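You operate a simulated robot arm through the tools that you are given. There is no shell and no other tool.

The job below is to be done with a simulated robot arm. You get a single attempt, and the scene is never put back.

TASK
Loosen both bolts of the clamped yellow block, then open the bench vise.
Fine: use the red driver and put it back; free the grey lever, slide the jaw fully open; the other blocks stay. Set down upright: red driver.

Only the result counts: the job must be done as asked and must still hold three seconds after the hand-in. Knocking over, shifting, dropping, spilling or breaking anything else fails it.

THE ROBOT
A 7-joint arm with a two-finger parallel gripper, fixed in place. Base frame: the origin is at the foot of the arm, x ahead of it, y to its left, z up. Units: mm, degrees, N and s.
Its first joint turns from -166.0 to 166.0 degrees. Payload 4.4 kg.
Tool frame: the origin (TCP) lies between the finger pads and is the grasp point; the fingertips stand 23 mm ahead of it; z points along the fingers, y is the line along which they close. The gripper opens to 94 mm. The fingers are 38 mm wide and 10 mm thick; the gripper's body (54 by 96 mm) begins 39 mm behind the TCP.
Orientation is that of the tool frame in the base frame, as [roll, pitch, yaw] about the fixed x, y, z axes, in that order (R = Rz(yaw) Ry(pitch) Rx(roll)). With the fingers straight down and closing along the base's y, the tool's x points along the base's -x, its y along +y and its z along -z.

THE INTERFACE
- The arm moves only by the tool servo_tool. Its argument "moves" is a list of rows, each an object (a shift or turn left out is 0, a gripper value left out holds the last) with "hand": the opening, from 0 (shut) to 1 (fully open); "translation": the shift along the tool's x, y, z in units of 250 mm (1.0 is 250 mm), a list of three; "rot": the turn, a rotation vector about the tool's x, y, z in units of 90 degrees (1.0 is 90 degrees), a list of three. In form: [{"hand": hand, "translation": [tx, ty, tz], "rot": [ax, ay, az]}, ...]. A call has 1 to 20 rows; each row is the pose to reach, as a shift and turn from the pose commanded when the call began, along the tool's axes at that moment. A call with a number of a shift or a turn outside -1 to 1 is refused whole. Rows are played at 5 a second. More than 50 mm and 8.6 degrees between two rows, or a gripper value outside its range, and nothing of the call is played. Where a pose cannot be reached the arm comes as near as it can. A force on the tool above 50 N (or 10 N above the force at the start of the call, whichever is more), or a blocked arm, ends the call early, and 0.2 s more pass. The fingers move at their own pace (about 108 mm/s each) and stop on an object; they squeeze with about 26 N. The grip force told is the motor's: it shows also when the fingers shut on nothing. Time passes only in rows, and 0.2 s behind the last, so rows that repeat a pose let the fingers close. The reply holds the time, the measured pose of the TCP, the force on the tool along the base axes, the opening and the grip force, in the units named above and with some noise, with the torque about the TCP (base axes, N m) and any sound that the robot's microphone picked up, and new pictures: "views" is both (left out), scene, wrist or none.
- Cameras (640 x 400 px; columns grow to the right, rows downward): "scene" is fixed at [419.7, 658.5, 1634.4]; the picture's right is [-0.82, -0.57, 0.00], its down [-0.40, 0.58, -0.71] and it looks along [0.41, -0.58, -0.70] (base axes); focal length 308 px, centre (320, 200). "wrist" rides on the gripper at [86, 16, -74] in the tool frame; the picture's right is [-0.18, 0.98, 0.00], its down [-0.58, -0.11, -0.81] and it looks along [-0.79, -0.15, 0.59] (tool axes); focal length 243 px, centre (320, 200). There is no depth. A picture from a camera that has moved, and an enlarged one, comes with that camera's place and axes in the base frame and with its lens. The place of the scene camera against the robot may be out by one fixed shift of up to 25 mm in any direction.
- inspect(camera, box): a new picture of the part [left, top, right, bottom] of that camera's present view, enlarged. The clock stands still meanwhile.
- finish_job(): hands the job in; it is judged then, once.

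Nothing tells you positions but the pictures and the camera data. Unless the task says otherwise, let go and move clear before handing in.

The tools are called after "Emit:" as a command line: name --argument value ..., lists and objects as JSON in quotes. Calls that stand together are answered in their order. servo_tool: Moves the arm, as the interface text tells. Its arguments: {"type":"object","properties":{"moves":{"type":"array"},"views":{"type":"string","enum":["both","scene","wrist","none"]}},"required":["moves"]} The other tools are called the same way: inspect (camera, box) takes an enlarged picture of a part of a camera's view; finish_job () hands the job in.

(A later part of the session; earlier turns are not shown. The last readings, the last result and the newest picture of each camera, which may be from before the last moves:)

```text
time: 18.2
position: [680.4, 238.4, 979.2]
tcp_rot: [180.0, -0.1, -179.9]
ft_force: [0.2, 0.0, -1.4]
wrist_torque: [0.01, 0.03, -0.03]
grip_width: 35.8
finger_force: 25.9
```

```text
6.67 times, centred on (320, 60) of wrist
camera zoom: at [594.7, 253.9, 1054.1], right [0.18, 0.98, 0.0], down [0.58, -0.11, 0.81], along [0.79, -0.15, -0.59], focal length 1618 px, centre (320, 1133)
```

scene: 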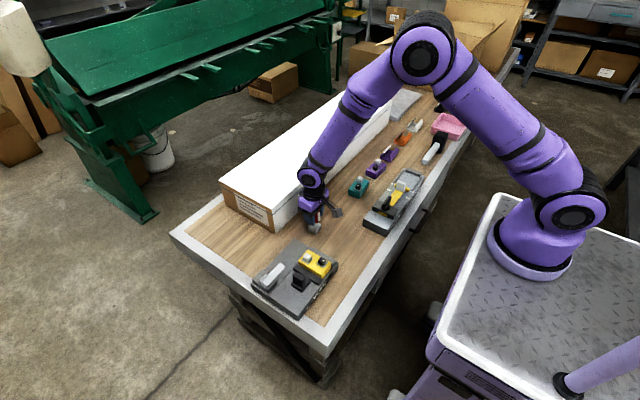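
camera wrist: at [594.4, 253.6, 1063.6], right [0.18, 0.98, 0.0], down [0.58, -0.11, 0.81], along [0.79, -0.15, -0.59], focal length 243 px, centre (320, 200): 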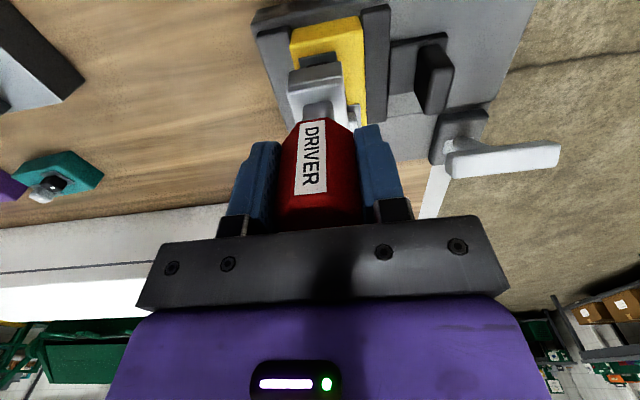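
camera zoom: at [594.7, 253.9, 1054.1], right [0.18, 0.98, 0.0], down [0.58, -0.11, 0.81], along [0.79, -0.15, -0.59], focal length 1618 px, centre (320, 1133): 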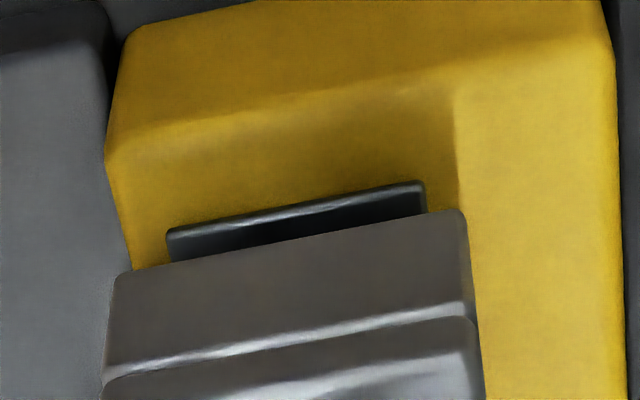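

No contact this time at a lower height, so the socket is sliding over the head. I'll continue down in small steps.

Emit:
servo_tool --moves '[{"hand": 0, "translation": [0, 0, 0.006]}, {"hand": 0, "translation": [0, 0, 0.012]}, {"hand": 0, "translation": [0, 0, 0.018]}, {"hand": 0, "translation": [0, 0, 0.024]}, {"hand": 0, "translation": [0, 0, 0.024]}]' --views "none"

Emit:
inspect --camera "scene" --box '[315, 248, 345, 275]'

Emit:
inspect --camera "wrist" --box '[280, 30, 360, 90]'

```text
time: 19.4
position: [680.8, 238.7, 973.4]
tcp_rot: [180.0, 0.0, 180.0]
ft_force: [0.4, 0.1, -1.8]
wrist_torque: [0.0, 0.01, 0.01]
grip_width: 35.5
finger_force: 26.2
```

```text
14.81 times, centred on (330, 262) of scene
camera zoom: at [419.7, 658.5, 1634.4], right [-0.82, -0.57, 0.0], down [-0.4, 0.58, -0.71], along [0.41, -0.58, -0.7], focal length 4566 px, centre (172, -711)
```

zoom: 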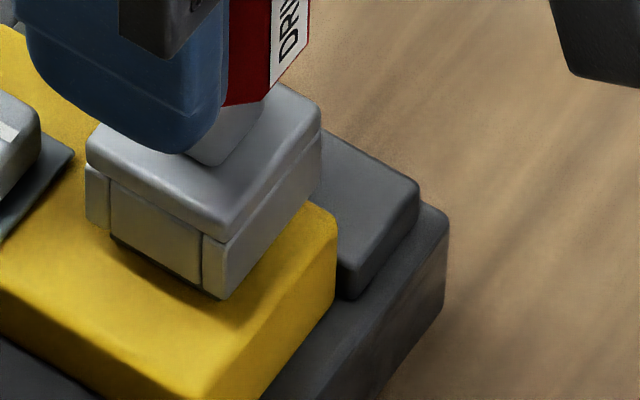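

```text
6.67 times, centred on (320, 60) of wrist
camera zoom: at [594.3, 253.5, 1047.6], right [0.18, 0.98, 0.0], down [0.58, -0.11, 0.81], along [0.79, -0.15, -0.59], focal length 1618 px, centre (320, 1133)
```

zoom: 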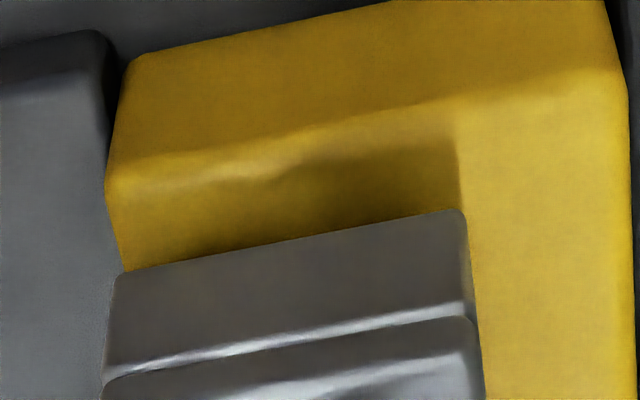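

Emit:
servo_tool --moves '[{"hand": 0, "translation": [0, 0, 0.004]}, {"hand": 0, "translation": [0, 0, 0.008]}, {"hand": 0, "translation": [0, 0, 0.012]}, {"hand": 0, "translation": [0, 0, 0.012]}]' --views "none"

Emit:
inspect --camera "scene" --box '[315, 248, 345, 275]'

```text
time: 20.4
position: [678.7, 239.0, 969.4]
tcp_rot: [-180.0, 0.0, -179.9]
ft_force: [-0.2, -0.3, -2.2]
wrist_torque: [0.01, 0.01, 0.03]
grip_width: 35.9
finger_force: 25.8
```

```text
14.81 times, centred on (330, 262) of scene
camera zoom: at [419.7, 658.5, 1634.4], right [-0.82, -0.57, 0.0], down [-0.4, 0.58, -0.71], along [0.41, -0.58, -0.7], focal length 4566 px, centre (172, -711)
```

zoom: 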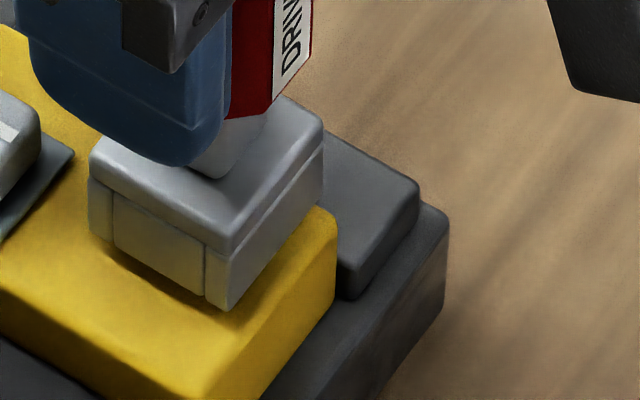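

The socket is fully over the head with no contact force. I'll turn counter-clockwise (seen from above) a little and check torque and sound.

Emit:
servo_tool --moves '[{"hand": 0, "rot": [0, 0, -0.04]}, {"hand": 0, "rot": [0, 0, -0.08]}, {"hand": 0, "rot": [0, 0, -0.12]}, {"hand": 0, "rot": [0, 0, -0.16]}, {"hand": 0, "rot": [0, 0, -0.16]}]' --views "both"

```text
time: 21.6
position: [680.5, 238.1, 970.1]
tcp_rot: [-179.9, 0.1, -165.6]
ft_force: [-1.3, -0.8, -4.3]
wrist_torque: [-0.06, 0.05, 0.0]
grip_width: 35.7
finger_force: 25.8
camera wrist: at [592.8, 232.1, 1045.2], right [-0.07, 1.0, 0.0], down [0.59, 0.04, 0.81], along [0.8, 0.05, -0.59], focal length 243 px, centre (320, 200)
```

scene: 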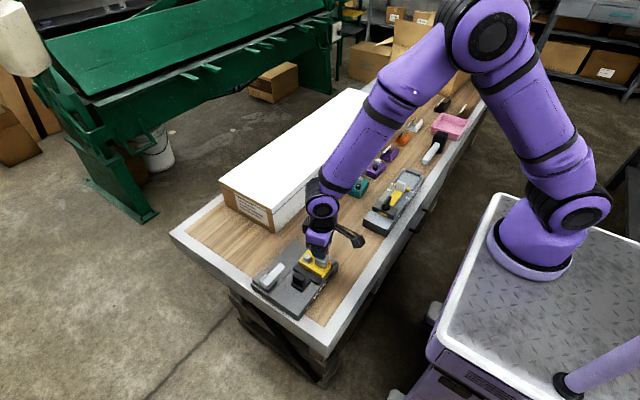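
wrist: 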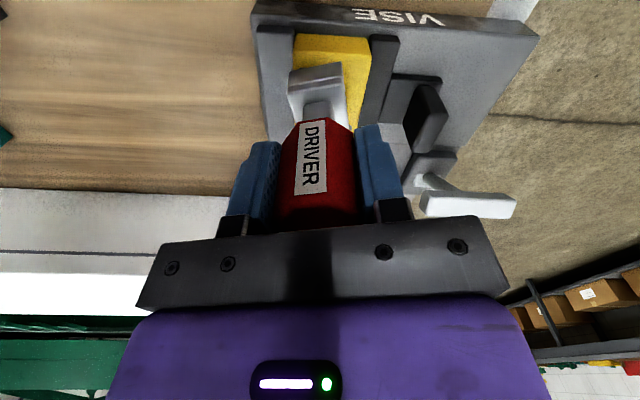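

Rotation is smooth with little torque. I'll continue turning counter-clockwise.

Emit:
servo_tool --moves '[{"hand": 0, "rot": [0, 0, -0.06]}, {"hand": 0, "rot": [0, 0, -0.12]}, {"hand": 0, "rot": [0, 0, -0.18]}, {"hand": 0, "rot": [0, 0, -0.24]}, {"hand": 0, "rot": [0, 0, -0.3]}, {"hand": 0, "rot": [0, 0, -0.34]}, {"hand": 0, "rot": [0, 0, -0.34]}]' --views "none"

Emit:
inspect --camera "scene" --box '[295, 230, 355, 285]'

Emit:
inspect --camera "wrist" --box '[250, 0, 410, 130]'

```text
time: 23.2
position: [679.7, 239.5, 969.9]
tcp_rot: [-180.0, -0.1, -134.9]
ft_force: [3.6, 4.2, 1.7]
wrist_torque: [0.35, -0.28, -0.06]
grip_width: 36.0
finger_force: 25.7
```

```text
7.27 times, centred on (325, 258) of scene
camera zoom: at [419.7, 658.5, 1634.4], right [-0.82, -0.57, 0.0], down [-0.4, 0.58, -0.71], along [0.41, -0.58, -0.7], focal length 2241 px, centre (284, -218)
```

zoom: 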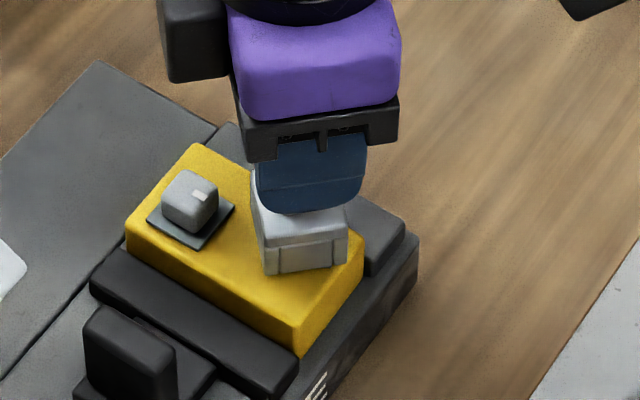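

```text
3.08 times, centred on (330, 65) of wrist
camera zoom: at [607.9, 188.4, 1044.1], right [-0.57, 0.82, 0.0], down [0.49, 0.33, 0.81], along [0.67, 0.46, -0.59], focal length 746 px, centre (289, 615)
```

zoom: 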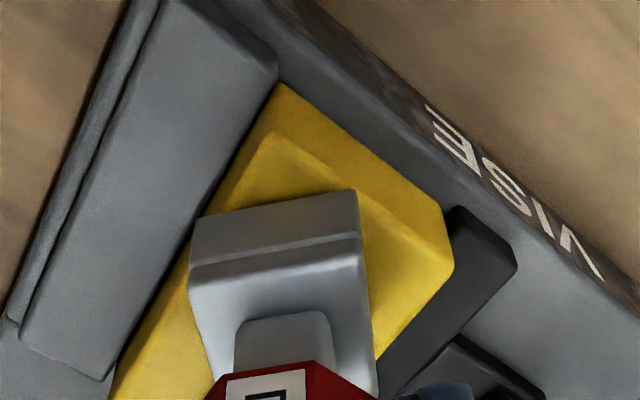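

The driver has turned 45° with small lateral forces from axis offset. I'll nudge about 1.4 mm to relieve them and see how the force changes.

Emit:
servo_tool --moves '[{"hand": 0, "translation": [-0.003, 0, 0]}, {"hand": 0, "translation": [-0.006, 0, 0]}, {"hand": 0, "translation": [-0.006, 0, 0]}]' --views "none"

```text
time: 24.0
position: [681.1, 237.5, 970.7]
tcp_rot: [180.0, -0.1, -135.0]
ft_force: [-2.1, -1.9, -2.9]
wrist_torque: [-0.09, 0.09, 0.01]
grip_width: 35.7
finger_force: 26.2
```

Neutral lies in between, so the offset is about 1 mm. I'll continue to 90° with a slight compensation.

Emit:
servo_tool --moves '[{"hand": 0, "translation": [0.001, 0.0004, 0], "rot": [0, 0, -0.08]}, {"hand": 0, "translation": [0.0015, 0.0008, 0], "rot": [0, 0, -0.16]}, {"hand": 0, "translation": [0.0015, 0.0012, 0], "rot": [0, 0, -0.24]}, {"hand": 0, "translation": [0.0015, 0.0016, 0], "rot": [0, 0, -0.32]}, {"hand": 0, "translation": [0.0015, 0.002, 0], "rot": [0, 0, -0.4]}, {"hand": 0, "translation": [0.0015, 0.0025, 0], "rot": [0, 0, -0.5]}, {"hand": 0, "translation": [0.0015, 0.0025, 0], "rot": [0, 0, -0.5]}]' --views "wrist"

Emit:
inspect --camera "scene" --box '[295, 230, 355, 285]'

```text
refused: row 6 steps farther than a row can; nothing moved
```

```text
7.27 times, centred on (325, 258) of scene
camera zoom: at [419.7, 658.5, 1634.4], right [-0.82, -0.57, 0.0], down [-0.4, 0.58, -0.71], along [0.41, -0.58, -0.7], focal length 2241 px, centre (284, -218)
```

zoom: 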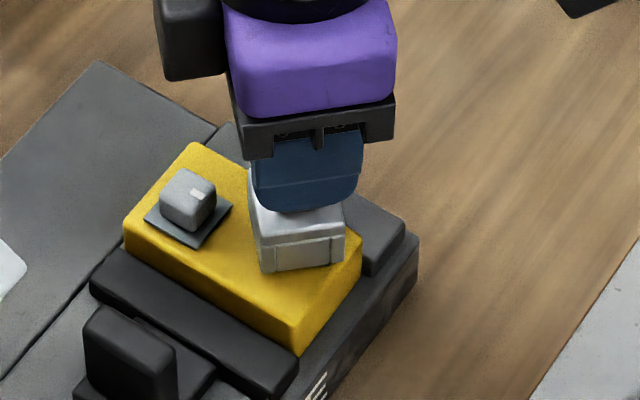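

The block shifted by under 1 mm, so I'll keep side loads small. I'll continue the turn with valid step sizes.

Emit:
servo_tool --moves '[{"hand": 0, "translation": [0.001, 0.0004, 0], "rot": [0, 0, -0.08]}, {"hand": 0, "translation": [0.0015, 0.0008, 0], "rot": [0, 0, -0.16]}, {"hand": 0, "translation": [0.0015, 0.0012, 0], "rot": [0, 0, -0.24]}, {"hand": 0, "translation": [0.0015, 0.0016, 0], "rot": [0, 0, -0.32]}, {"hand": 0, "translation": [0.0015, 0.002, 0], "rot": [0, 0, -0.41]}, {"hand": 0, "translation": [0.0015, 0.0025, 0], "rot": [0, 0, -0.5]}, {"hand": 0, "translation": [0.0015, 0.0025, 0], "rot": [0, 0, -0.5]}]' --views "wrist"

Emit:
inspect --camera "scene" --box '[295, 230, 355, 285]'

```text
time: 25.6
position: [679.6, 239.1, 968.8]
tcp_rot: [-180.0, 0.0, -89.9]
ft_force: [-2.4, -2.5, 1.9]
wrist_torque: [-0.19, 0.2, -0.03]
grip_width: 35.9
finger_force: 25.6
camera wrist: at [664.8, 152.2, 1044.8], right [-0.98, 0.18, 0.0], down [0.11, 0.58, 0.81], along [0.15, 0.79, -0.59], focal length 243 px, centre (320, 200)
```

wrist: 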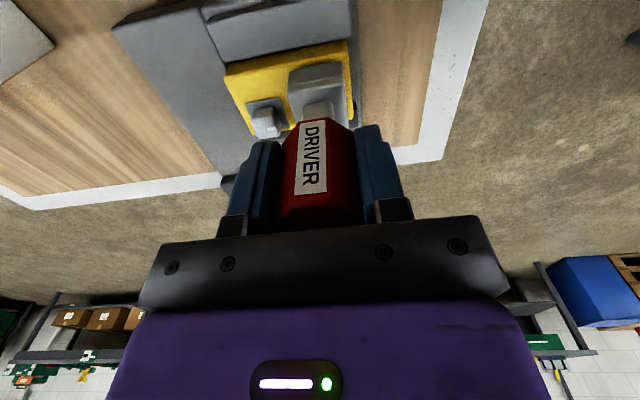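

```text
7.27 times, centred on (325, 258) of scene
camera zoom: at [419.7, 658.5, 1634.4], right [-0.82, -0.57, 0.0], down [-0.4, 0.58, -0.71], along [0.41, -0.58, -0.7], focal length 2241 px, centre (284, -218)
```

zoom: 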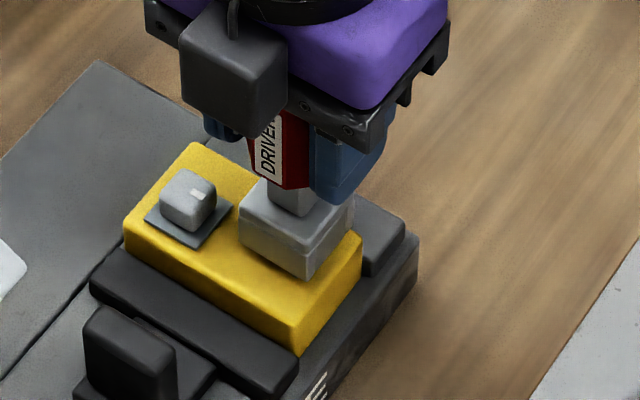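

The turn has reached 90° with low torque and no sound. I'll relieve the side load, lift off, and look at the bolt's mark.

Emit:
servo_tool --moves '[{"hand": 0, "translation": [0.0018, 0.0017, 0]}, {"hand": 0, "translation": [0.0018, 0.0017, -0.02]}, {"hand": 0, "translation": [0.0018, 0.0017, -0.06]}, {"hand": 0, "translation": [0.0018, 0.0017, -0.12]}, {"hand": 0, "translation": [0.0018, 0.0017, -0.18]}, {"hand": 0, "translation": [0.0018, 0.0017, -0.18]}]' --views "wrist"

Emit:
inspect --camera "scene" --box '[295, 230, 355, 285]'

Emit:
inspect --camera "wrist" --box '[220, 0, 380, 130]'

```text
time: 27.0
position: [679.0, 239.2, 1014.6]
tcp_rot: [180.0, -0.1, -90.0]
ft_force: [-0.5, 0.5, -1.0]
wrist_torque: [0.05, -0.02, 0.0]
grip_width: 35.8
finger_force: 26.1
camera wrist: at [663.4, 151.7, 1089.7], right [-0.98, 0.18, 0.0], down [0.11, 0.58, 0.81], along [0.15, 0.79, -0.59], focal length 243 px, centre (320, 200)
```

wrist: 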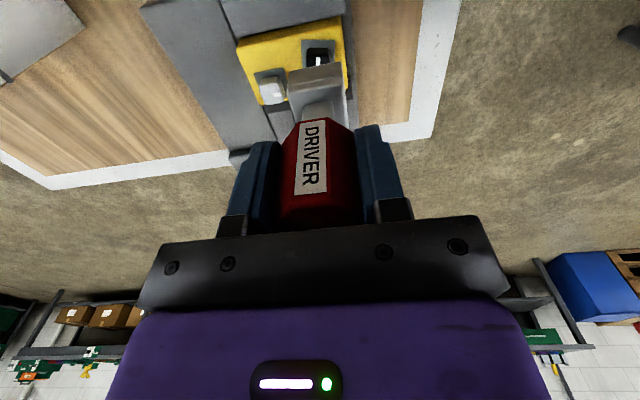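

```text
7.27 times, centred on (325, 258) of scene
camera zoom: at [419.7, 658.5, 1634.4], right [-0.82, -0.57, 0.0], down [-0.4, 0.58, -0.71], along [0.41, -0.58, -0.7], focal length 2241 px, centre (284, -218)
```

zoom: 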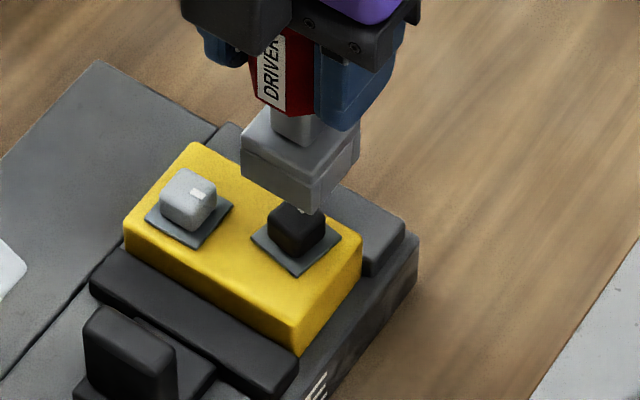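

```text
3.08 times, centred on (300, 65) of wrist
camera zoom: at [663.4, 151.7, 1089.7], right [-0.98, 0.18, 0.0], down [0.11, 0.58, 0.81], along [0.15, 0.79, -0.59], focal length 746 px, centre (382, 615)
```

zoom: 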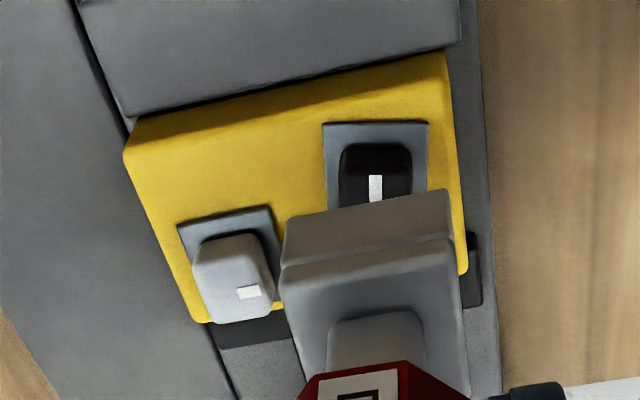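

The black bolt's mark has turned 90°, from −x to −y, so it turns with the driver. I want more margin, so I'll test in the air whether the wrist can rotate further counter-clockwise.

Emit:
servo_tool --moves '[{"hand": 0, "rot": [0, 0, -0.09]}, {"hand": 0, "rot": [0, 0, -0.18]}, {"hand": 0, "rot": [0, 0, -0.27]}, {"hand": 0, "rot": [0, 0, -0.36]}, {"hand": 0, "rot": [0, 0, -0.45]}, {"hand": 0, "rot": [0, 0, -0.54]}, {"hand": 0, "rot": [0, 0, -0.63]}, {"hand": 0, "rot": [0, 0, -0.72]}, {"hand": 0, "rot": [0, 0, -0.8]}, {"hand": 0, "rot": [0, 0, -0.8]}]' --views "wrist"

Emit:
inspect --camera "scene" --box '[295, 230, 355, 285]'

```text
time: 29.2
position: [680.4, 239.3, 1015.2]
tcp_rot: [-180.0, 0.0, -17.9]
ft_force: [0.2, -0.1, -1.5]
wrist_torque: [-0.02, 0.0, 0.03]
grip_width: 36.2
finger_force: 25.8
camera wrist: at [757.8, 196.1, 1089.9], right [-0.48, -0.88, 0.0], down [-0.52, 0.28, 0.81], along [-0.71, 0.38, -0.59], focal length 243 px, centre (320, 200)
```

wrist: 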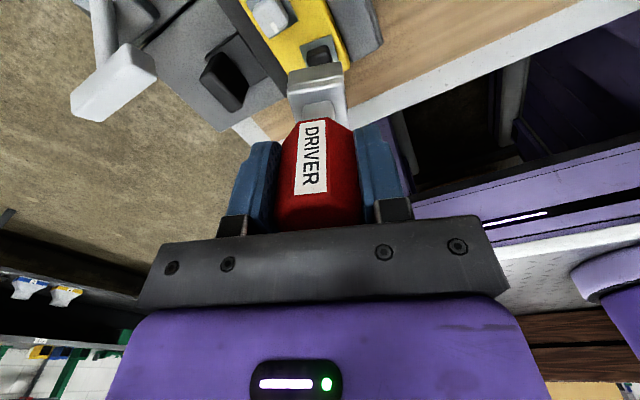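

```text
7.27 times, centred on (325, 258) of scene
camera zoom: at [419.7, 658.5, 1634.4], right [-0.82, -0.57, 0.0], down [-0.4, 0.58, -0.71], along [0.41, -0.58, -0.7], focal length 2241 px, centre (284, -218)
```

zoom: 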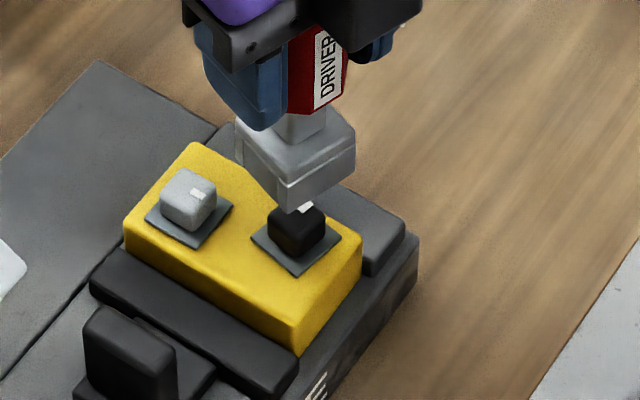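

The wrist can turn at least to yaw −18°. I'll go back to yaw −90°, re-seat on the black bolt, and turn further for margin.

Emit:
servo_tool --moves '[{"hand": 0, "rot": [0, 0, 0.09]}, {"hand": 0, "rot": [0, 0, 0.18]}, {"hand": 0, "rot": [0, 0, 0.27]}, {"hand": 0, "rot": [0, 0, 0.36]}, {"hand": 0, "rot": [0, 0, 0.45]}, {"hand": 0, "rot": [0, 0, 0.54]}, {"hand": 0, "rot": [0, 0, 0.63]}, {"hand": 0, "rot": [0, 0, 0.72]}, {"hand": 0, "rot": [0, 0, 0.8]}, {"hand": 0, "rot": [0, 0, 0.8]}, {"hand": 0, "translation": [0, 0, 0.06], "rot": [0, 0, 0.8]}, {"hand": 0, "translation": [0, 0, 0.1], "rot": [0, 0, 0.8]}, {"hand": 0, "translation": [0, 0, 0.12], "rot": [0, 0, 0.8]}, {"hand": 0, "translation": [0, 0, 0.14], "rot": [0, 0, 0.8]}, {"hand": 0, "translation": [0, 0, 0.14], "rot": [0, 0, 0.8]}]' --views "wrist"

Emit:
inspect --camera "scene" --box '[295, 230, 355, 285]'

Emit:
inspect --camera "wrist" --box '[240, 10, 380, 110]'

```text
time: 32.4
position: [680.1, 240.3, 979.5]
tcp_rot: [-179.8, 0.2, -90.0]
ft_force: [0.6, 3.7, 36.2]
wrist_torque: [-0.07, 0.24, -0.03]
grip_width: 35.3
finger_force: 25.8
camera wrist: at [664.5, 153.0, 1054.9], right [-0.98, 0.18, 0.0], down [0.11, 0.58, 0.81], along [0.15, 0.79, -0.59], focal length 243 px, centre (320, 200)
```

wrist: 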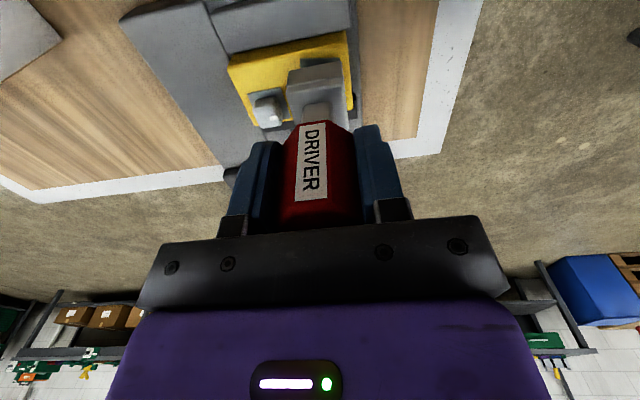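

```text
7.27 times, centred on (325, 258) of scene
camera zoom: at [419.7, 658.5, 1634.4], right [-0.82, -0.57, 0.0], down [-0.4, 0.58, -0.71], along [0.41, -0.58, -0.7], focal length 2241 px, centre (284, -218)
```

zoom: 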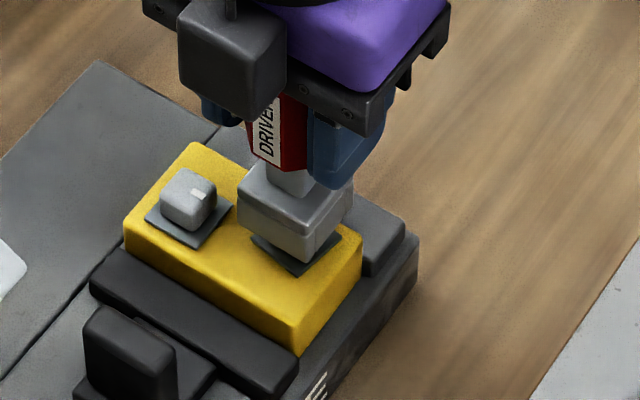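

```text
4.00 times, centred on (310, 60) of wrist
camera zoom: at [664.5, 153.0, 1054.9], right [-0.98, 0.18, 0.0], down [0.11, 0.58, 0.81], along [0.15, 0.79, -0.59], focal length 970 px, centre (360, 760)
```

zoom: 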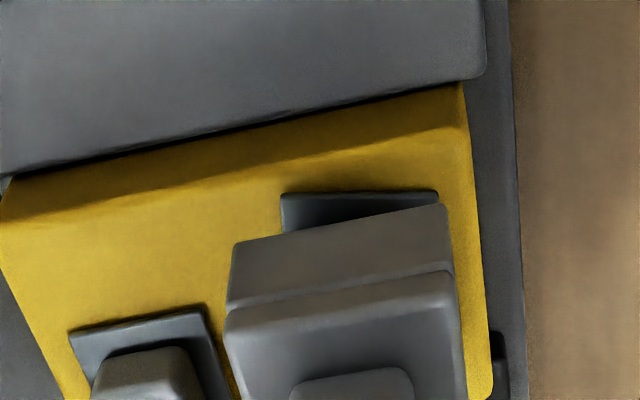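

The driver pressed on the bolt head (36 N). The bolt lags the driver by about 8° because of socket slack. I'll lift and check how the driver sits in the grip.

Emit:
servo_tool --moves '[{"hand": 0, "translation": [0, 0, -0.04]}, {"hand": 0, "translation": [0, 0, -0.1]}, {"hand": 0, "translation": [0, 0, -0.16]}, {"hand": 0, "translation": [0, 0, -0.16]}]' --views "wrist"

Emit:
inspect --camera "wrist" --box '[220, 50, 440, 240]'

Emit:
inspect --camera "wrist" --box '[240, 0, 380, 100]'

Emit:
inspect --camera "scene" --box '[295, 230, 355, 285]'

```text
time: 33.4
position: [680.4, 238.6, 1018.4]
tcp_rot: [-180.0, 0.0, -90.0]
ft_force: [-0.1, -0.2, -0.7]
wrist_torque: [-0.02, 0.06, 0.02]
grip_width: 35.8
finger_force: 26.1
camera wrist: at [665.6, 152.2, 1093.1], right [-0.98, 0.18, 0.0], down [0.11, 0.58, 0.81], along [0.15, 0.79, -0.59], focal length 243 px, centre (320, 200)
```

wrist: 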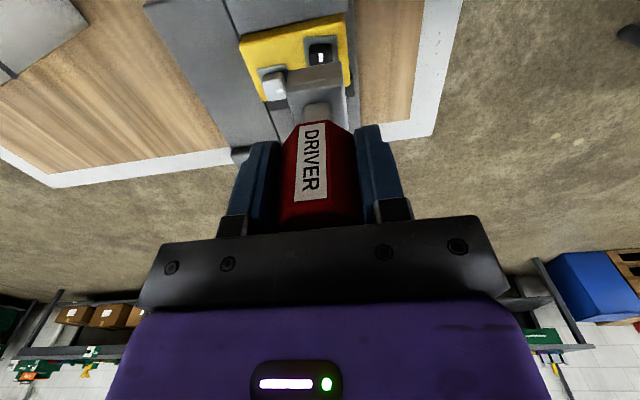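

```text
2.11 times, centred on (330, 145) of wrist
camera zoom: at [665.6, 152.2, 1093.1], right [-0.98, 0.18, 0.0], down [0.11, 0.58, 0.81], along [0.15, 0.79, -0.59], focal length 511 px, centre (299, 316)
```

zoom: 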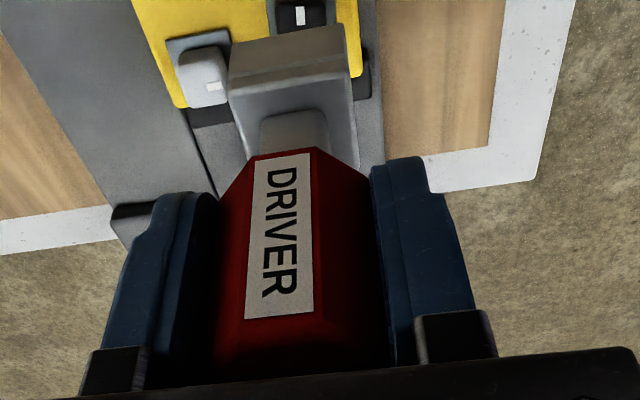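

```text
4.00 times, centred on (310, 50) of wrist
camera zoom: at [665.6, 152.2, 1093.1], right [-0.98, 0.18, 0.0], down [0.11, 0.58, 0.81], along [0.15, 0.79, -0.59], focal length 970 px, centre (360, 800)
```

zoom: 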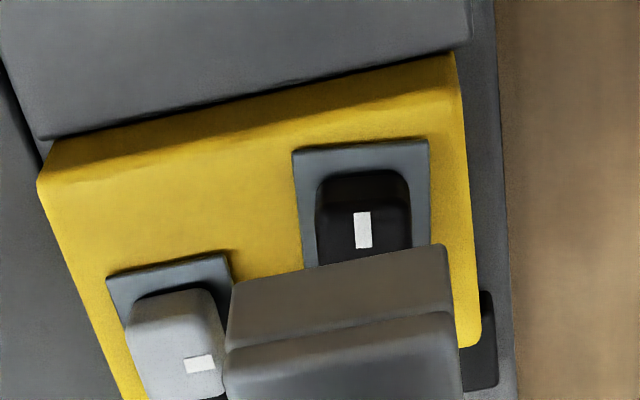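

```text
7.27 times, centred on (325, 258) of scene
camera zoom: at [419.7, 658.5, 1634.4], right [-0.82, -0.57, 0.0], down [-0.4, 0.58, -0.71], along [0.41, -0.58, -0.7], focal length 2241 px, centre (284, -218)
```

zoom: 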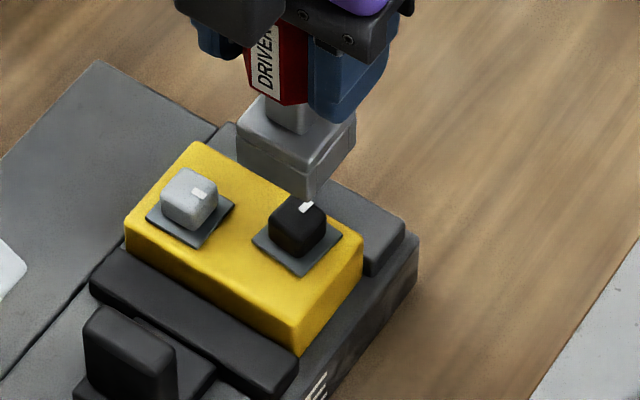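

The driver slid up about 2.5 mm and tilted about 2° in the grip, which is still usable. I'll rotate back 8° to match the bolt (yaw ≈ −98°), lower partway, and align again.

Emit:
servo_tool --moves '[{"hand": 0, "rot": [0, 0, 0.045]}, {"hand": 0, "rot": [0, 0, 0.085]}, {"hand": 0, "translation": [0, 0, 0.04], "rot": [0, 0, 0.085]}, {"hand": 0, "translation": [0, 0, 0.08], "rot": [0, 0, 0.085]}, {"hand": 0, "translation": [0, 0, 0.08], "rot": [0, 0, 0.085]}]' --views "none"

Emit:
inspect --camera "wrist" --box '[270, 0, 370, 80]'

Emit:
inspect --camera "scene" --box '[315, 248, 345, 275]'

```text
time: 34.6
position: [681.3, 238.9, 999.9]
tcp_rot: [180.0, 0.0, -97.6]
ft_force: [-0.5, 0.4, -1.6]
wrist_torque: [0.0, -0.04, 0.0]
grip_width: 35.7
finger_force: 26.3
```

```text
5.00 times, centred on (320, 40) of wrist
camera zoom: at [654.1, 155.2, 1073.7], right [-0.95, 0.31, 0.0], down [0.19, 0.56, 0.81], along [0.25, 0.77, -0.59], focal length 1213 px, centre (320, 1000)
```

zoom: 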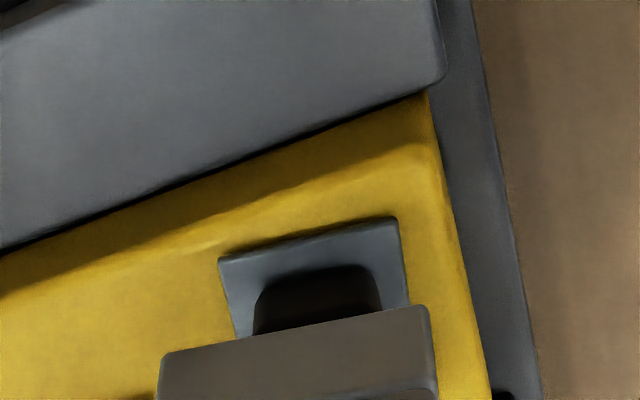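

```text
14.81 times, centred on (330, 262) of scene
camera zoom: at [419.7, 658.5, 1634.4], right [-0.82, -0.57, 0.0], down [-0.4, 0.58, -0.71], along [0.41, -0.58, -0.7], focal length 4566 px, centre (172, -711)
```

zoom: 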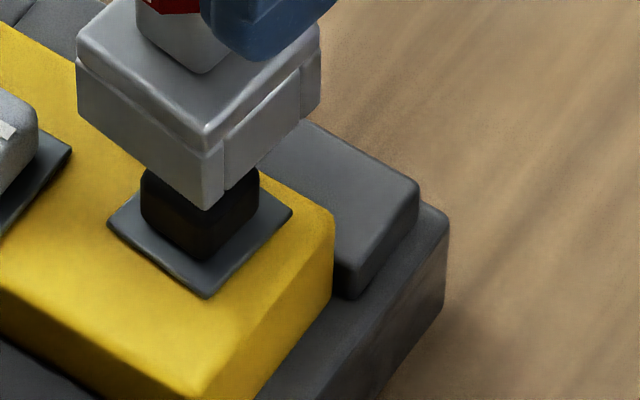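

Emit:
servo_tool --moves '[{"hand": 0, "translation": [-0.0034, 0.0045, 0.0]}, {"hand": 0, "translation": [-0.0034, 0.0045, 0.02]}, {"hand": 0, "translation": [-0.0034, 0.0045, 0.04]}, {"hand": 0, "translation": [-0.0034, 0.0045, 0.06]}, {"hand": 0, "translation": [-0.0034, 0.0045, 0.06]}]' --views "none"

Emit:
inspect --camera "wrist" --box '[270, 10, 370, 90]'

Emit:
inspect --camera "scene" --box '[315, 248, 345, 275]'

```text
time: 35.8
position: [679.0, 241.8, 984.6]
tcp_rot: [180.0, 0.0, -97.6]
ft_force: [0.3, 0.6, -0.5]
wrist_torque: [0.01, 0.01, -0.02]
grip_width: 35.9
finger_force: 25.9
```

```text
5.00 times, centred on (320, 50) of wrist
camera zoom: at [652.0, 156.9, 1059.6], right [-0.95, 0.31, 0.0], down [0.19, 0.56, 0.81], along [0.25, 0.77, -0.59], focal length 1213 px, centre (320, 950)
```

zoom: 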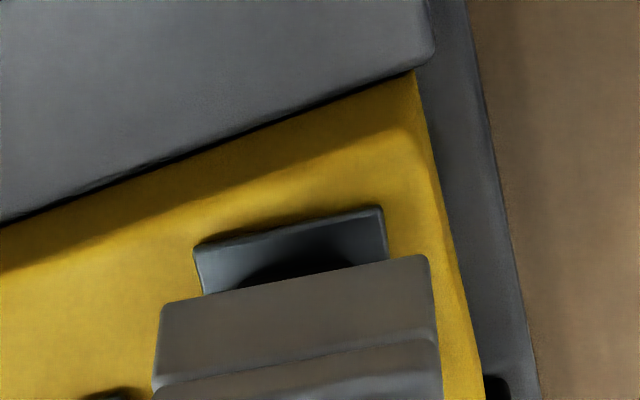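

```text
14.81 times, centred on (330, 262) of scene
camera zoom: at [419.7, 658.5, 1634.4], right [-0.82, -0.57, 0.0], down [-0.4, 0.58, -0.71], along [0.41, -0.58, -0.7], focal length 4566 px, centre (172, -711)
```

zoom: 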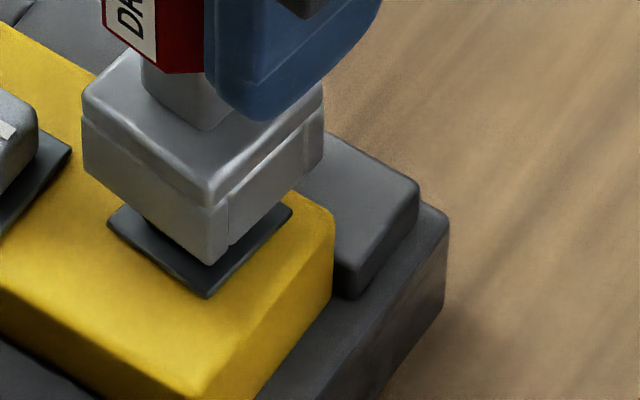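

Emit:
servo_tool --moves '[{"hand": 0, "translation": [0.0013, -0.0026, 0.006]}, {"hand": 0, "translation": [0.0013, -0.0026, 0.012]}, {"hand": 0, "translation": [0.0013, -0.0026, 0.02]}, {"hand": 0, "translation": [0.0013, -0.0026, 0.02]}]' --views "none"

```text
time: 36.8
position: [678.6, 240.3, 980.1]
tcp_rot: [-180.0, 0.0, -97.8]
ft_force: [-0.1, 0.4, -0.6]
wrist_torque: [-0.01, 0.0, 0.02]
grip_width: 35.7
finger_force: 26.1
```

Emit:
servo_tool --moves '[{"hand": 0, "translation": [0, 0, 0.006]}, {"hand": 0, "translation": [0, 0, 0.012]}, {"hand": 0, "translation": [0, 0, 0.012]}]' --views "none"

```text
time: 37.6
position: [678.7, 240.0, 976.1]
tcp_rot: [180.0, 0.0, -97.7]
ft_force: [0.1, 0.2, -1.7]
wrist_torque: [-0.03, -0.01, -0.01]
grip_width: 35.7
finger_force: 25.6
```

The socket is sliding on without contact. I'll continue down.

Emit:
servo_tool --moves '[{"hand": 0, "translation": [0, 0, 0.008]}, {"hand": 0, "translation": [0, 0, 0.016]}, {"hand": 0, "translation": [0, 0, 0.024]}, {"hand": 0, "translation": [0, 0, 0.032]}, {"hand": 0, "translation": [0, 0, 0.032]}]' --views "none"

Emit:
inspect --camera "scene" --box '[295, 230, 355, 285]'

```text
time: 38.8
position: [677.3, 240.3, 968.7]
tcp_rot: [180.0, 0.1, -97.7]
ft_force: [-0.8, 0.1, -0.7]
wrist_torque: [-0.03, -0.06, 0.02]
grip_width: 35.7
finger_force: 26.1
```

```text
7.27 times, centred on (325, 258) of scene
camera zoom: at [419.7, 658.5, 1634.4], right [-0.82, -0.57, 0.0], down [-0.4, 0.58, -0.71], along [0.41, -0.58, -0.7], focal length 2241 px, centre (284, -218)
```

zoom: 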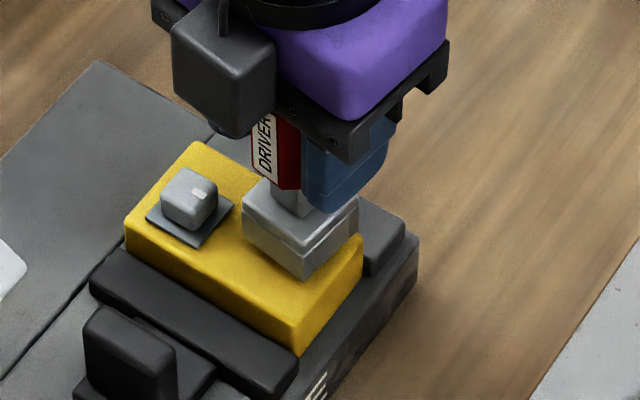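

Seated with negligible force. I'll turn counter-clockwise in stages and watch the lateral load.

Emit:
servo_tool --moves '[{"hand": 0, "rot": [0, 0, -0.07]}, {"hand": 0, "rot": [0, 0, -0.14]}, {"hand": 0, "rot": [0, 0, -0.21]}, {"hand": 0, "rot": [0, 0, -0.28]}, {"hand": 0, "rot": [0, 0, -0.28]}]' --views "none"

```text
time: 40.0
position: [679.2, 239.5, 967.6]
tcp_rot: [180.0, 0.1, -72.4]
ft_force: [-4.0, -0.5, -4.6]
wrist_torque: [0.07, 0.33, -0.83]
grip_width: 36.5
finger_force: 25.8
```

Torque rose to 0.83 Nm, which suggests the bolt has reached a stop near 90–100°. I'll back off and look.

Emit:
servo_tool --moves '[{"hand": 0, "rot": [0, 0, 0.07]}, {"hand": 0, "rot": [0, 0, 0.12]}, {"hand": 0, "rot": [0, 0, 0.12]}]' --views "none"

Emit:
inspect --camera "scene" --box '[295, 230, 355, 285]'

Emit:
inspect --camera "wrist" --box '[230, 10, 400, 130]'

```text
time: 40.8
position: [680.3, 240.8, 968.6]
tcp_rot: [-179.9, 0.0, -83.2]
ft_force: [0.6, 0.2, -0.8]
wrist_torque: [0.0, -0.03, 0.01]
grip_width: 36.6
finger_force: 25.5
```

```text
7.27 times, centred on (325, 258) of scene
camera zoom: at [419.7, 658.5, 1634.4], right [-0.82, -0.57, 0.0], down [-0.4, 0.58, -0.71], along [0.41, -0.58, -0.7], focal length 2241 px, centre (284, -218)
```

zoom: 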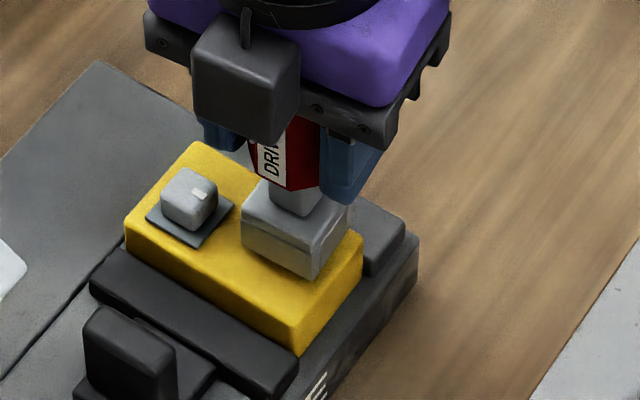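

```text
3.33 times, centred on (315, 70) of wrist
camera zoom: at [674.0, 151.3, 1043.5], right [-1.0, 0.07, 0.0], down [0.04, 0.59, 0.81], along [0.05, 0.8, -0.59], focal length 809 px, centre (337, 633)
```

zoom: 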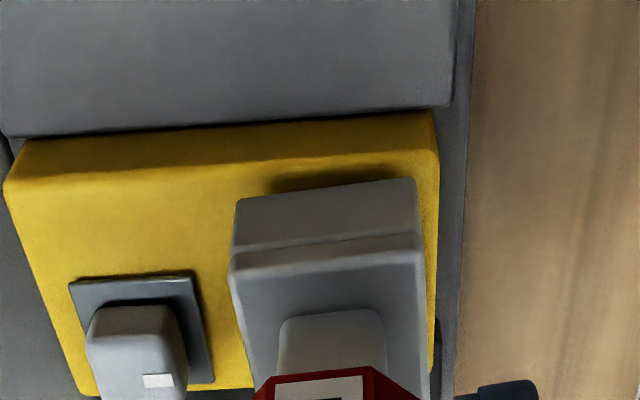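

The block stayed put, and the driver only twisted about 4° in the grip. The black bolt appears to be turned to its stop. I'll lift off and check it while rotating back.

Emit:
servo_tool --moves '[{"hand": 0, "translation": [0, 0, -0.03]}, {"hand": 0, "translation": [0, 0, -0.08]}, {"hand": 0, "translation": [0, 0, -0.14]}, {"hand": 0, "translation": [0, 0, -0.2]}, {"hand": 0, "translation": [0, 0, -0.2]}]' --views "none"

Emit:
inspect --camera "wrist" --box '[230, 0, 390, 110]'

Emit:
inspect --camera "scene" --box '[295, 230, 355, 285]'

```text
time: 42.0
position: [678.6, 239.7, 1016.9]
tcp_rot: [180.0, 0.1, -83.3]
ft_force: [0.6, 0.3, -1.3]
wrist_torque: [0.0, 0.0, 0.0]
grip_width: 36.2
finger_force: 26.3
```

```text
3.64 times, centred on (310, 55) of wrist
camera zoom: at [674.0, 151.2, 1092.0], right [-1.0, 0.07, 0.0], down [0.04, 0.59, 0.81], along [0.05, 0.8, -0.59], focal length 882 px, centre (356, 727)
```

zoom: 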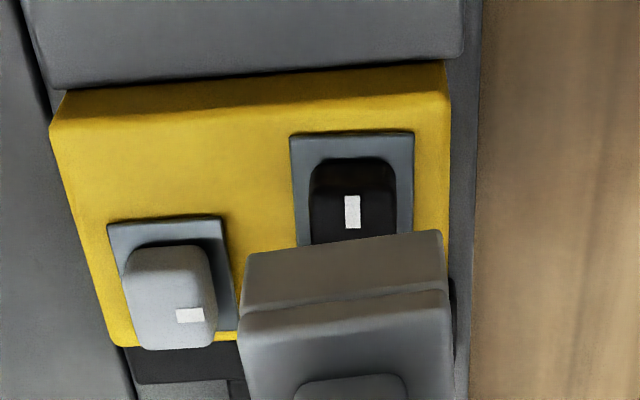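

```text
7.27 times, centred on (325, 258) of scene
camera zoom: at [419.7, 658.5, 1634.4], right [-0.82, -0.57, 0.0], down [-0.4, 0.58, -0.71], along [0.41, -0.58, -0.7], focal length 2241 px, centre (284, -218)
```

zoom: 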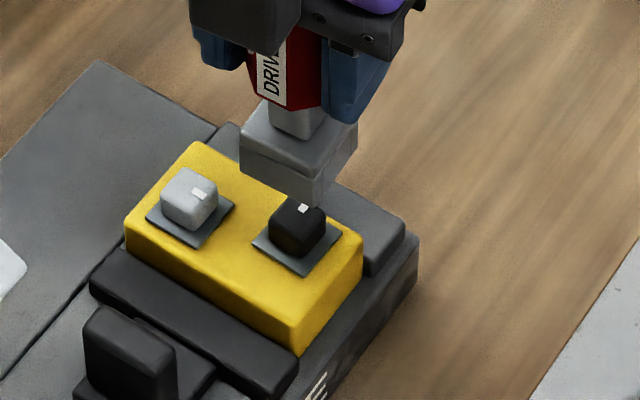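

The black bolt is now at about 90°, against its stop. Next I'll rotate back and move above the white bolt.

Emit:
servo_tool --moves '[{"hand": 0, "rot": [0, 0, 0.09]}, {"hand": 0, "rot": [0, 0, 0.18]}, {"hand": 0, "rot": [0, 0, 0.27]}, {"hand": 0, "rot": [0, 0, 0.36]}, {"hand": 0, "rot": [0, 0, 0.45]}, {"hand": 0, "rot": [0, 0, 0.5]}]' --views "none"

Emit:
servo_tool --moves '[{"hand": 0, "translation": [-0.025, -0.018, 0], "rot": [0, 0, 0.09]}, {"hand": 0, "translation": [-0.05, -0.037, 0], "rot": [0, 0, 0.18]}, {"hand": 0, "translation": [-0.075, -0.056, 0], "rot": [0, 0, 0.27]}, {"hand": 0, "translation": [-0.1, -0.075, 0], "rot": [0, 0, 0.36]}, {"hand": 0, "translation": [-0.125, -0.093, 0], "rot": [0, 0, 0.45]}, {"hand": 0, "translation": [-0.1476, -0.1113, 0], "rot": [0, 0, 0.531]}, {"hand": 0, "translation": [-0.1476, -0.1113, 0], "rot": [0, 0, 0.531]}]' --views "wrist"

Emit:
inspect --camera "wrist" --box '[260, 0, 380, 100]'

Emit:
inspect --camera "scene" --box '[295, 240, 335, 275]'

```text
time: 43.4
position: [679.0, 240.4, 1019.1]
tcp_rot: [180.0, 0.1, -128.3]
ft_force: [-0.2, 0.4, -1.5]
wrist_torque: [0.02, -0.02, 0.05]
grip_width: 36.3
finger_force: 26.0
```

```text
time: 45.0
position: [723.8, 250.6, 1019.4]
tcp_rot: [-180.0, 0.0, -176.2]
ft_force: [0.0, -1.8, -1.5]
wrist_torque: [-0.01, -0.02, -0.01]
grip_width: 36.0
finger_force: 25.7
camera wrist: at [636.6, 259.9, 1093.8], right [0.12, 0.99, 0.0], down [0.59, -0.07, 0.81], along [0.8, -0.09, -0.59], focal length 243 px, centre (320, 200)
```

wrist: 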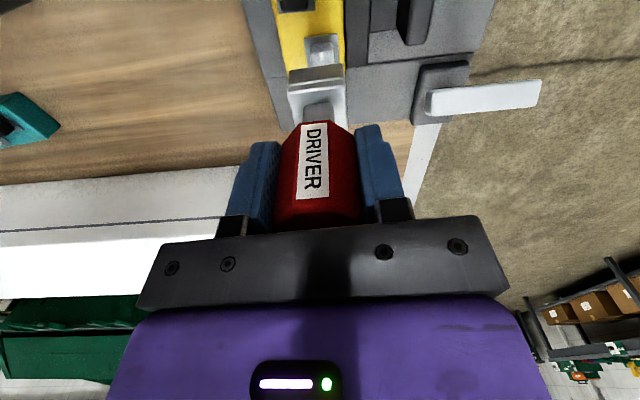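

```text
4.00 times, centred on (320, 50) of wrist
camera zoom: at [636.6, 259.9, 1093.8], right [0.12, 0.99, 0.0], down [0.59, -0.07, 0.81], along [0.8, -0.09, -0.59], focal length 970 px, centre (320, 800)
```

zoom: 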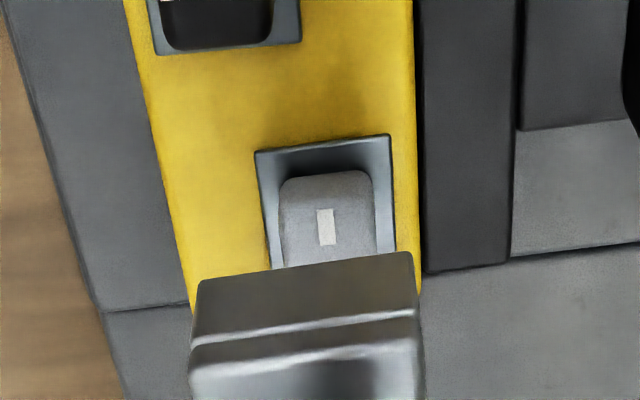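

```text
11.43 times, centred on (315, 258) of scene
camera zoom: at [419.7, 658.5, 1634.4], right [-0.82, -0.57, 0.0], down [-0.4, 0.58, -0.71], along [0.41, -0.58, -0.7], focal length 3522 px, centre (377, -457)
```

zoom: 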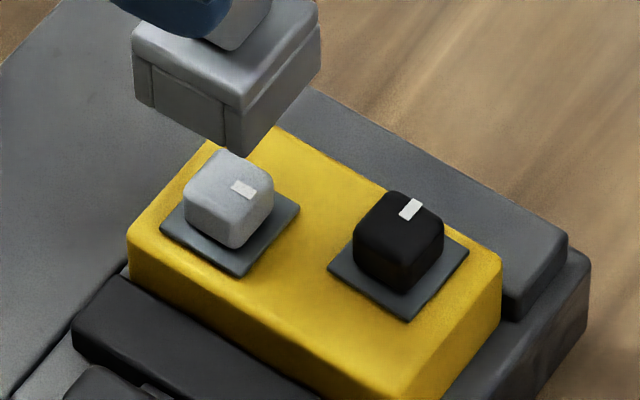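

The marks are clear: the black one is turned 90° and the white one not yet. I'll correct the position by about 2 mm and lower to just above the white bolt.

Emit:
servo_tool --moves '[{"hand": 0, "translation": [0.0007, 0.0081, 0.0]}, {"hand": 0, "translation": [0.0007, 0.0081, 0.05]}, {"hand": 0, "translation": [0.0007, 0.0081, 0.1]}, {"hand": 0, "translation": [0.0007, 0.0081, 0.13]}, {"hand": 0, "translation": [0.0007, 0.0081, 0.13]}]' --views "none"

Emit:
inspect --camera "wrist" --box '[270, 20, 370, 100]'

Emit:
inspect --camera "scene" --box '[295, 240, 335, 275]'

```text
time: 46.2
position: [722.9, 253.5, 983.5]
tcp_rot: [-180.0, 0.0, -176.0]
ft_force: [0.1, -0.3, -2.0]
wrist_torque: [0.0, -0.01, 0.05]
grip_width: 36.1
finger_force: 25.9
```

```text
5.00 times, centred on (320, 60) of wrist
camera zoom: at [636.5, 262.5, 1060.4], right [0.12, 0.99, 0.0], down [0.59, -0.07, 0.81], along [0.8, -0.09, -0.59], focal length 1213 px, centre (320, 900)
```

zoom: 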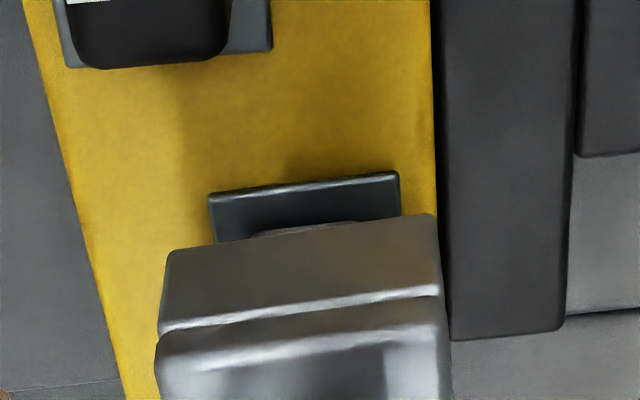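

```text
11.43 times, centred on (315, 258) of scene
camera zoom: at [419.7, 658.5, 1634.4], right [-0.82, -0.57, 0.0], down [-0.4, 0.58, -0.71], along [0.41, -0.58, -0.7], focal length 3522 px, centre (377, -457)
```

zoom: 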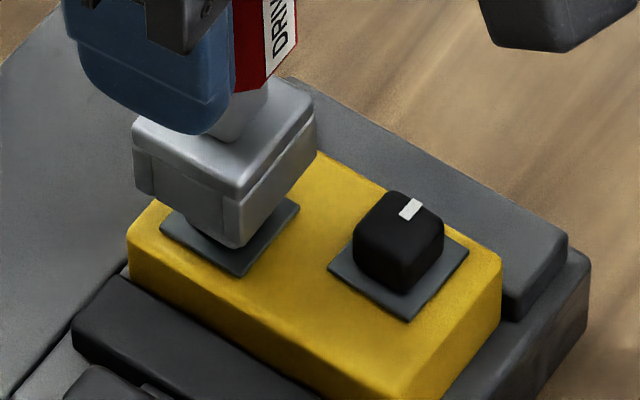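

Emit:
servo_tool --moves '[{"hand": 0, "translation": [0.0008, -0.0016, 0.01]}, {"hand": 0, "translation": [0.0008, -0.0016, 0.018]}, {"hand": 0, "translation": [0.0008, -0.0016, 0.026]}, {"hand": 0, "translation": [0.0008, -0.0016, 0.026]}]' --views "none"

```text
time: 47.2
position: [722.7, 253.5, 979.6]
tcp_rot: [180.0, 0.0, -176.0]
ft_force: [0.6, -0.4, -1.8]
wrist_torque: [0.02, 0.01, 0.01]
grip_width: 36.4
finger_force: 25.7
```

Emit:
servo_tool --moves '[{"hand": 0, "translation": [0, 0, 0.006]}, {"hand": 0, "translation": [0, 0, 0.012]}, {"hand": 0, "translation": [0, 0, 0.012]}]' --views "none"

```text
time: 48.0
position: [723.4, 252.8, 975.4]
tcp_rot: [-180.0, 0.0, -176.0]
ft_force: [0.0, 0.2, -1.8]
wrist_torque: [0.03, 0.02, -0.02]
grip_width: 35.9
finger_force: 26.1
```

No contact, so it is engaged. I'll lower to full depth and look.

Emit:
servo_tool --moves '[{"hand": 0, "translation": [0, 0, 0.008]}, {"hand": 0, "translation": [0, 0, 0.016]}, {"hand": 0, "translation": [0, 0, 0.024]}, {"hand": 0, "translation": [0, 0, 0.032]}, {"hand": 0, "translation": [0, 0, 0.032]}]' --views "none"

Emit:
inspect --camera "scene" --box '[295, 240, 335, 275]'

Emit:
inspect --camera "wrist" --box '[240, 0, 440, 150]'

```text
time: 49.2
position: [723.4, 251.6, 967.8]
tcp_rot: [-180.0, 0.0, -176.0]
ft_force: [-0.4, 0.7, -2.4]
wrist_torque: [0.01, -0.03, 0.0]
grip_width: 36.2
finger_force: 25.6
```

```text
11.43 times, centred on (315, 258) of scene
camera zoom: at [419.7, 658.5, 1634.4], right [-0.82, -0.57, 0.0], down [-0.4, 0.58, -0.71], along [0.41, -0.58, -0.7], focal length 3522 px, centre (377, -457)
```

zoom: 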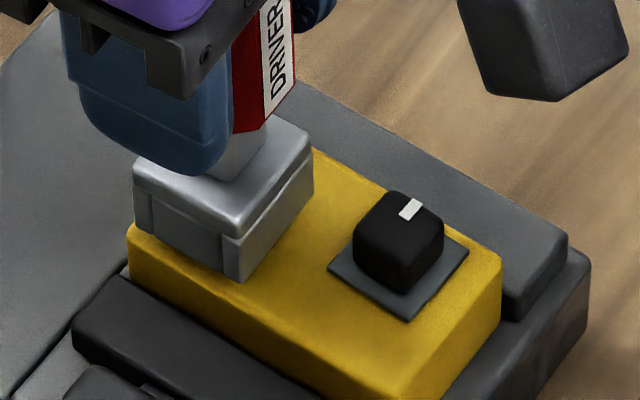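

```text
2.67 times, centred on (340, 75) of wrist
camera zoom: at [637.4, 262.7, 1043.6], right [0.12, 0.99, 0.0], down [0.59, -0.07, 0.81], along [0.8, -0.09, -0.59], focal length 647 px, centre (267, 533)
```

zoom: 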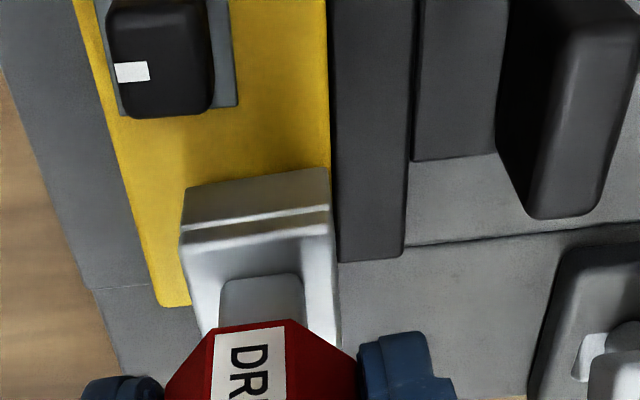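

Seated on the white bolt. I'll turn counter-clockwise in stages and adjust for side load.

Emit:
servo_tool --moves '[{"hand": 0, "rot": [0, 0, -0.07]}, {"hand": 0, "rot": [0, 0, -0.14]}, {"hand": 0, "rot": [0, 0, -0.21]}, {"hand": 0, "rot": [0, 0, -0.28]}, {"hand": 0, "rot": [0, 0, -0.28]}]' --views "none"

```text
time: 50.4
position: [723.4, 254.2, 967.8]
tcp_rot: [180.0, 0.0, -150.8]
ft_force: [-0.5, 1.8, -0.9]
wrist_torque: [-0.06, -0.01, -0.03]
grip_width: 36.3
finger_force: 26.5
```

Emit:
servo_tool --moves '[{"hand": 0, "translation": [-0.0008, 0.0014, 0], "rot": [0, 0, -0.07]}, {"hand": 0, "translation": [-0.0008, 0.0014, 0], "rot": [0, 0, -0.14]}, {"hand": 0, "translation": [-0.0008, 0.0014, 0], "rot": [0, 0, -0.21]}, {"hand": 0, "translation": [-0.0008, 0.0014, 0], "rot": [0, 0, -0.28]}, {"hand": 0, "translation": [-0.0008, 0.0014, 0], "rot": [0, 0, -0.28]}]' --views "none"

```text
time: 51.6
position: [723.9, 253.2, 969.2]
tcp_rot: [180.0, 0.1, -125.6]
ft_force: [0.1, 1.2, -2.7]
wrist_torque: [0.08, -0.01, -0.01]
grip_width: 36.2
finger_force: 26.0
```

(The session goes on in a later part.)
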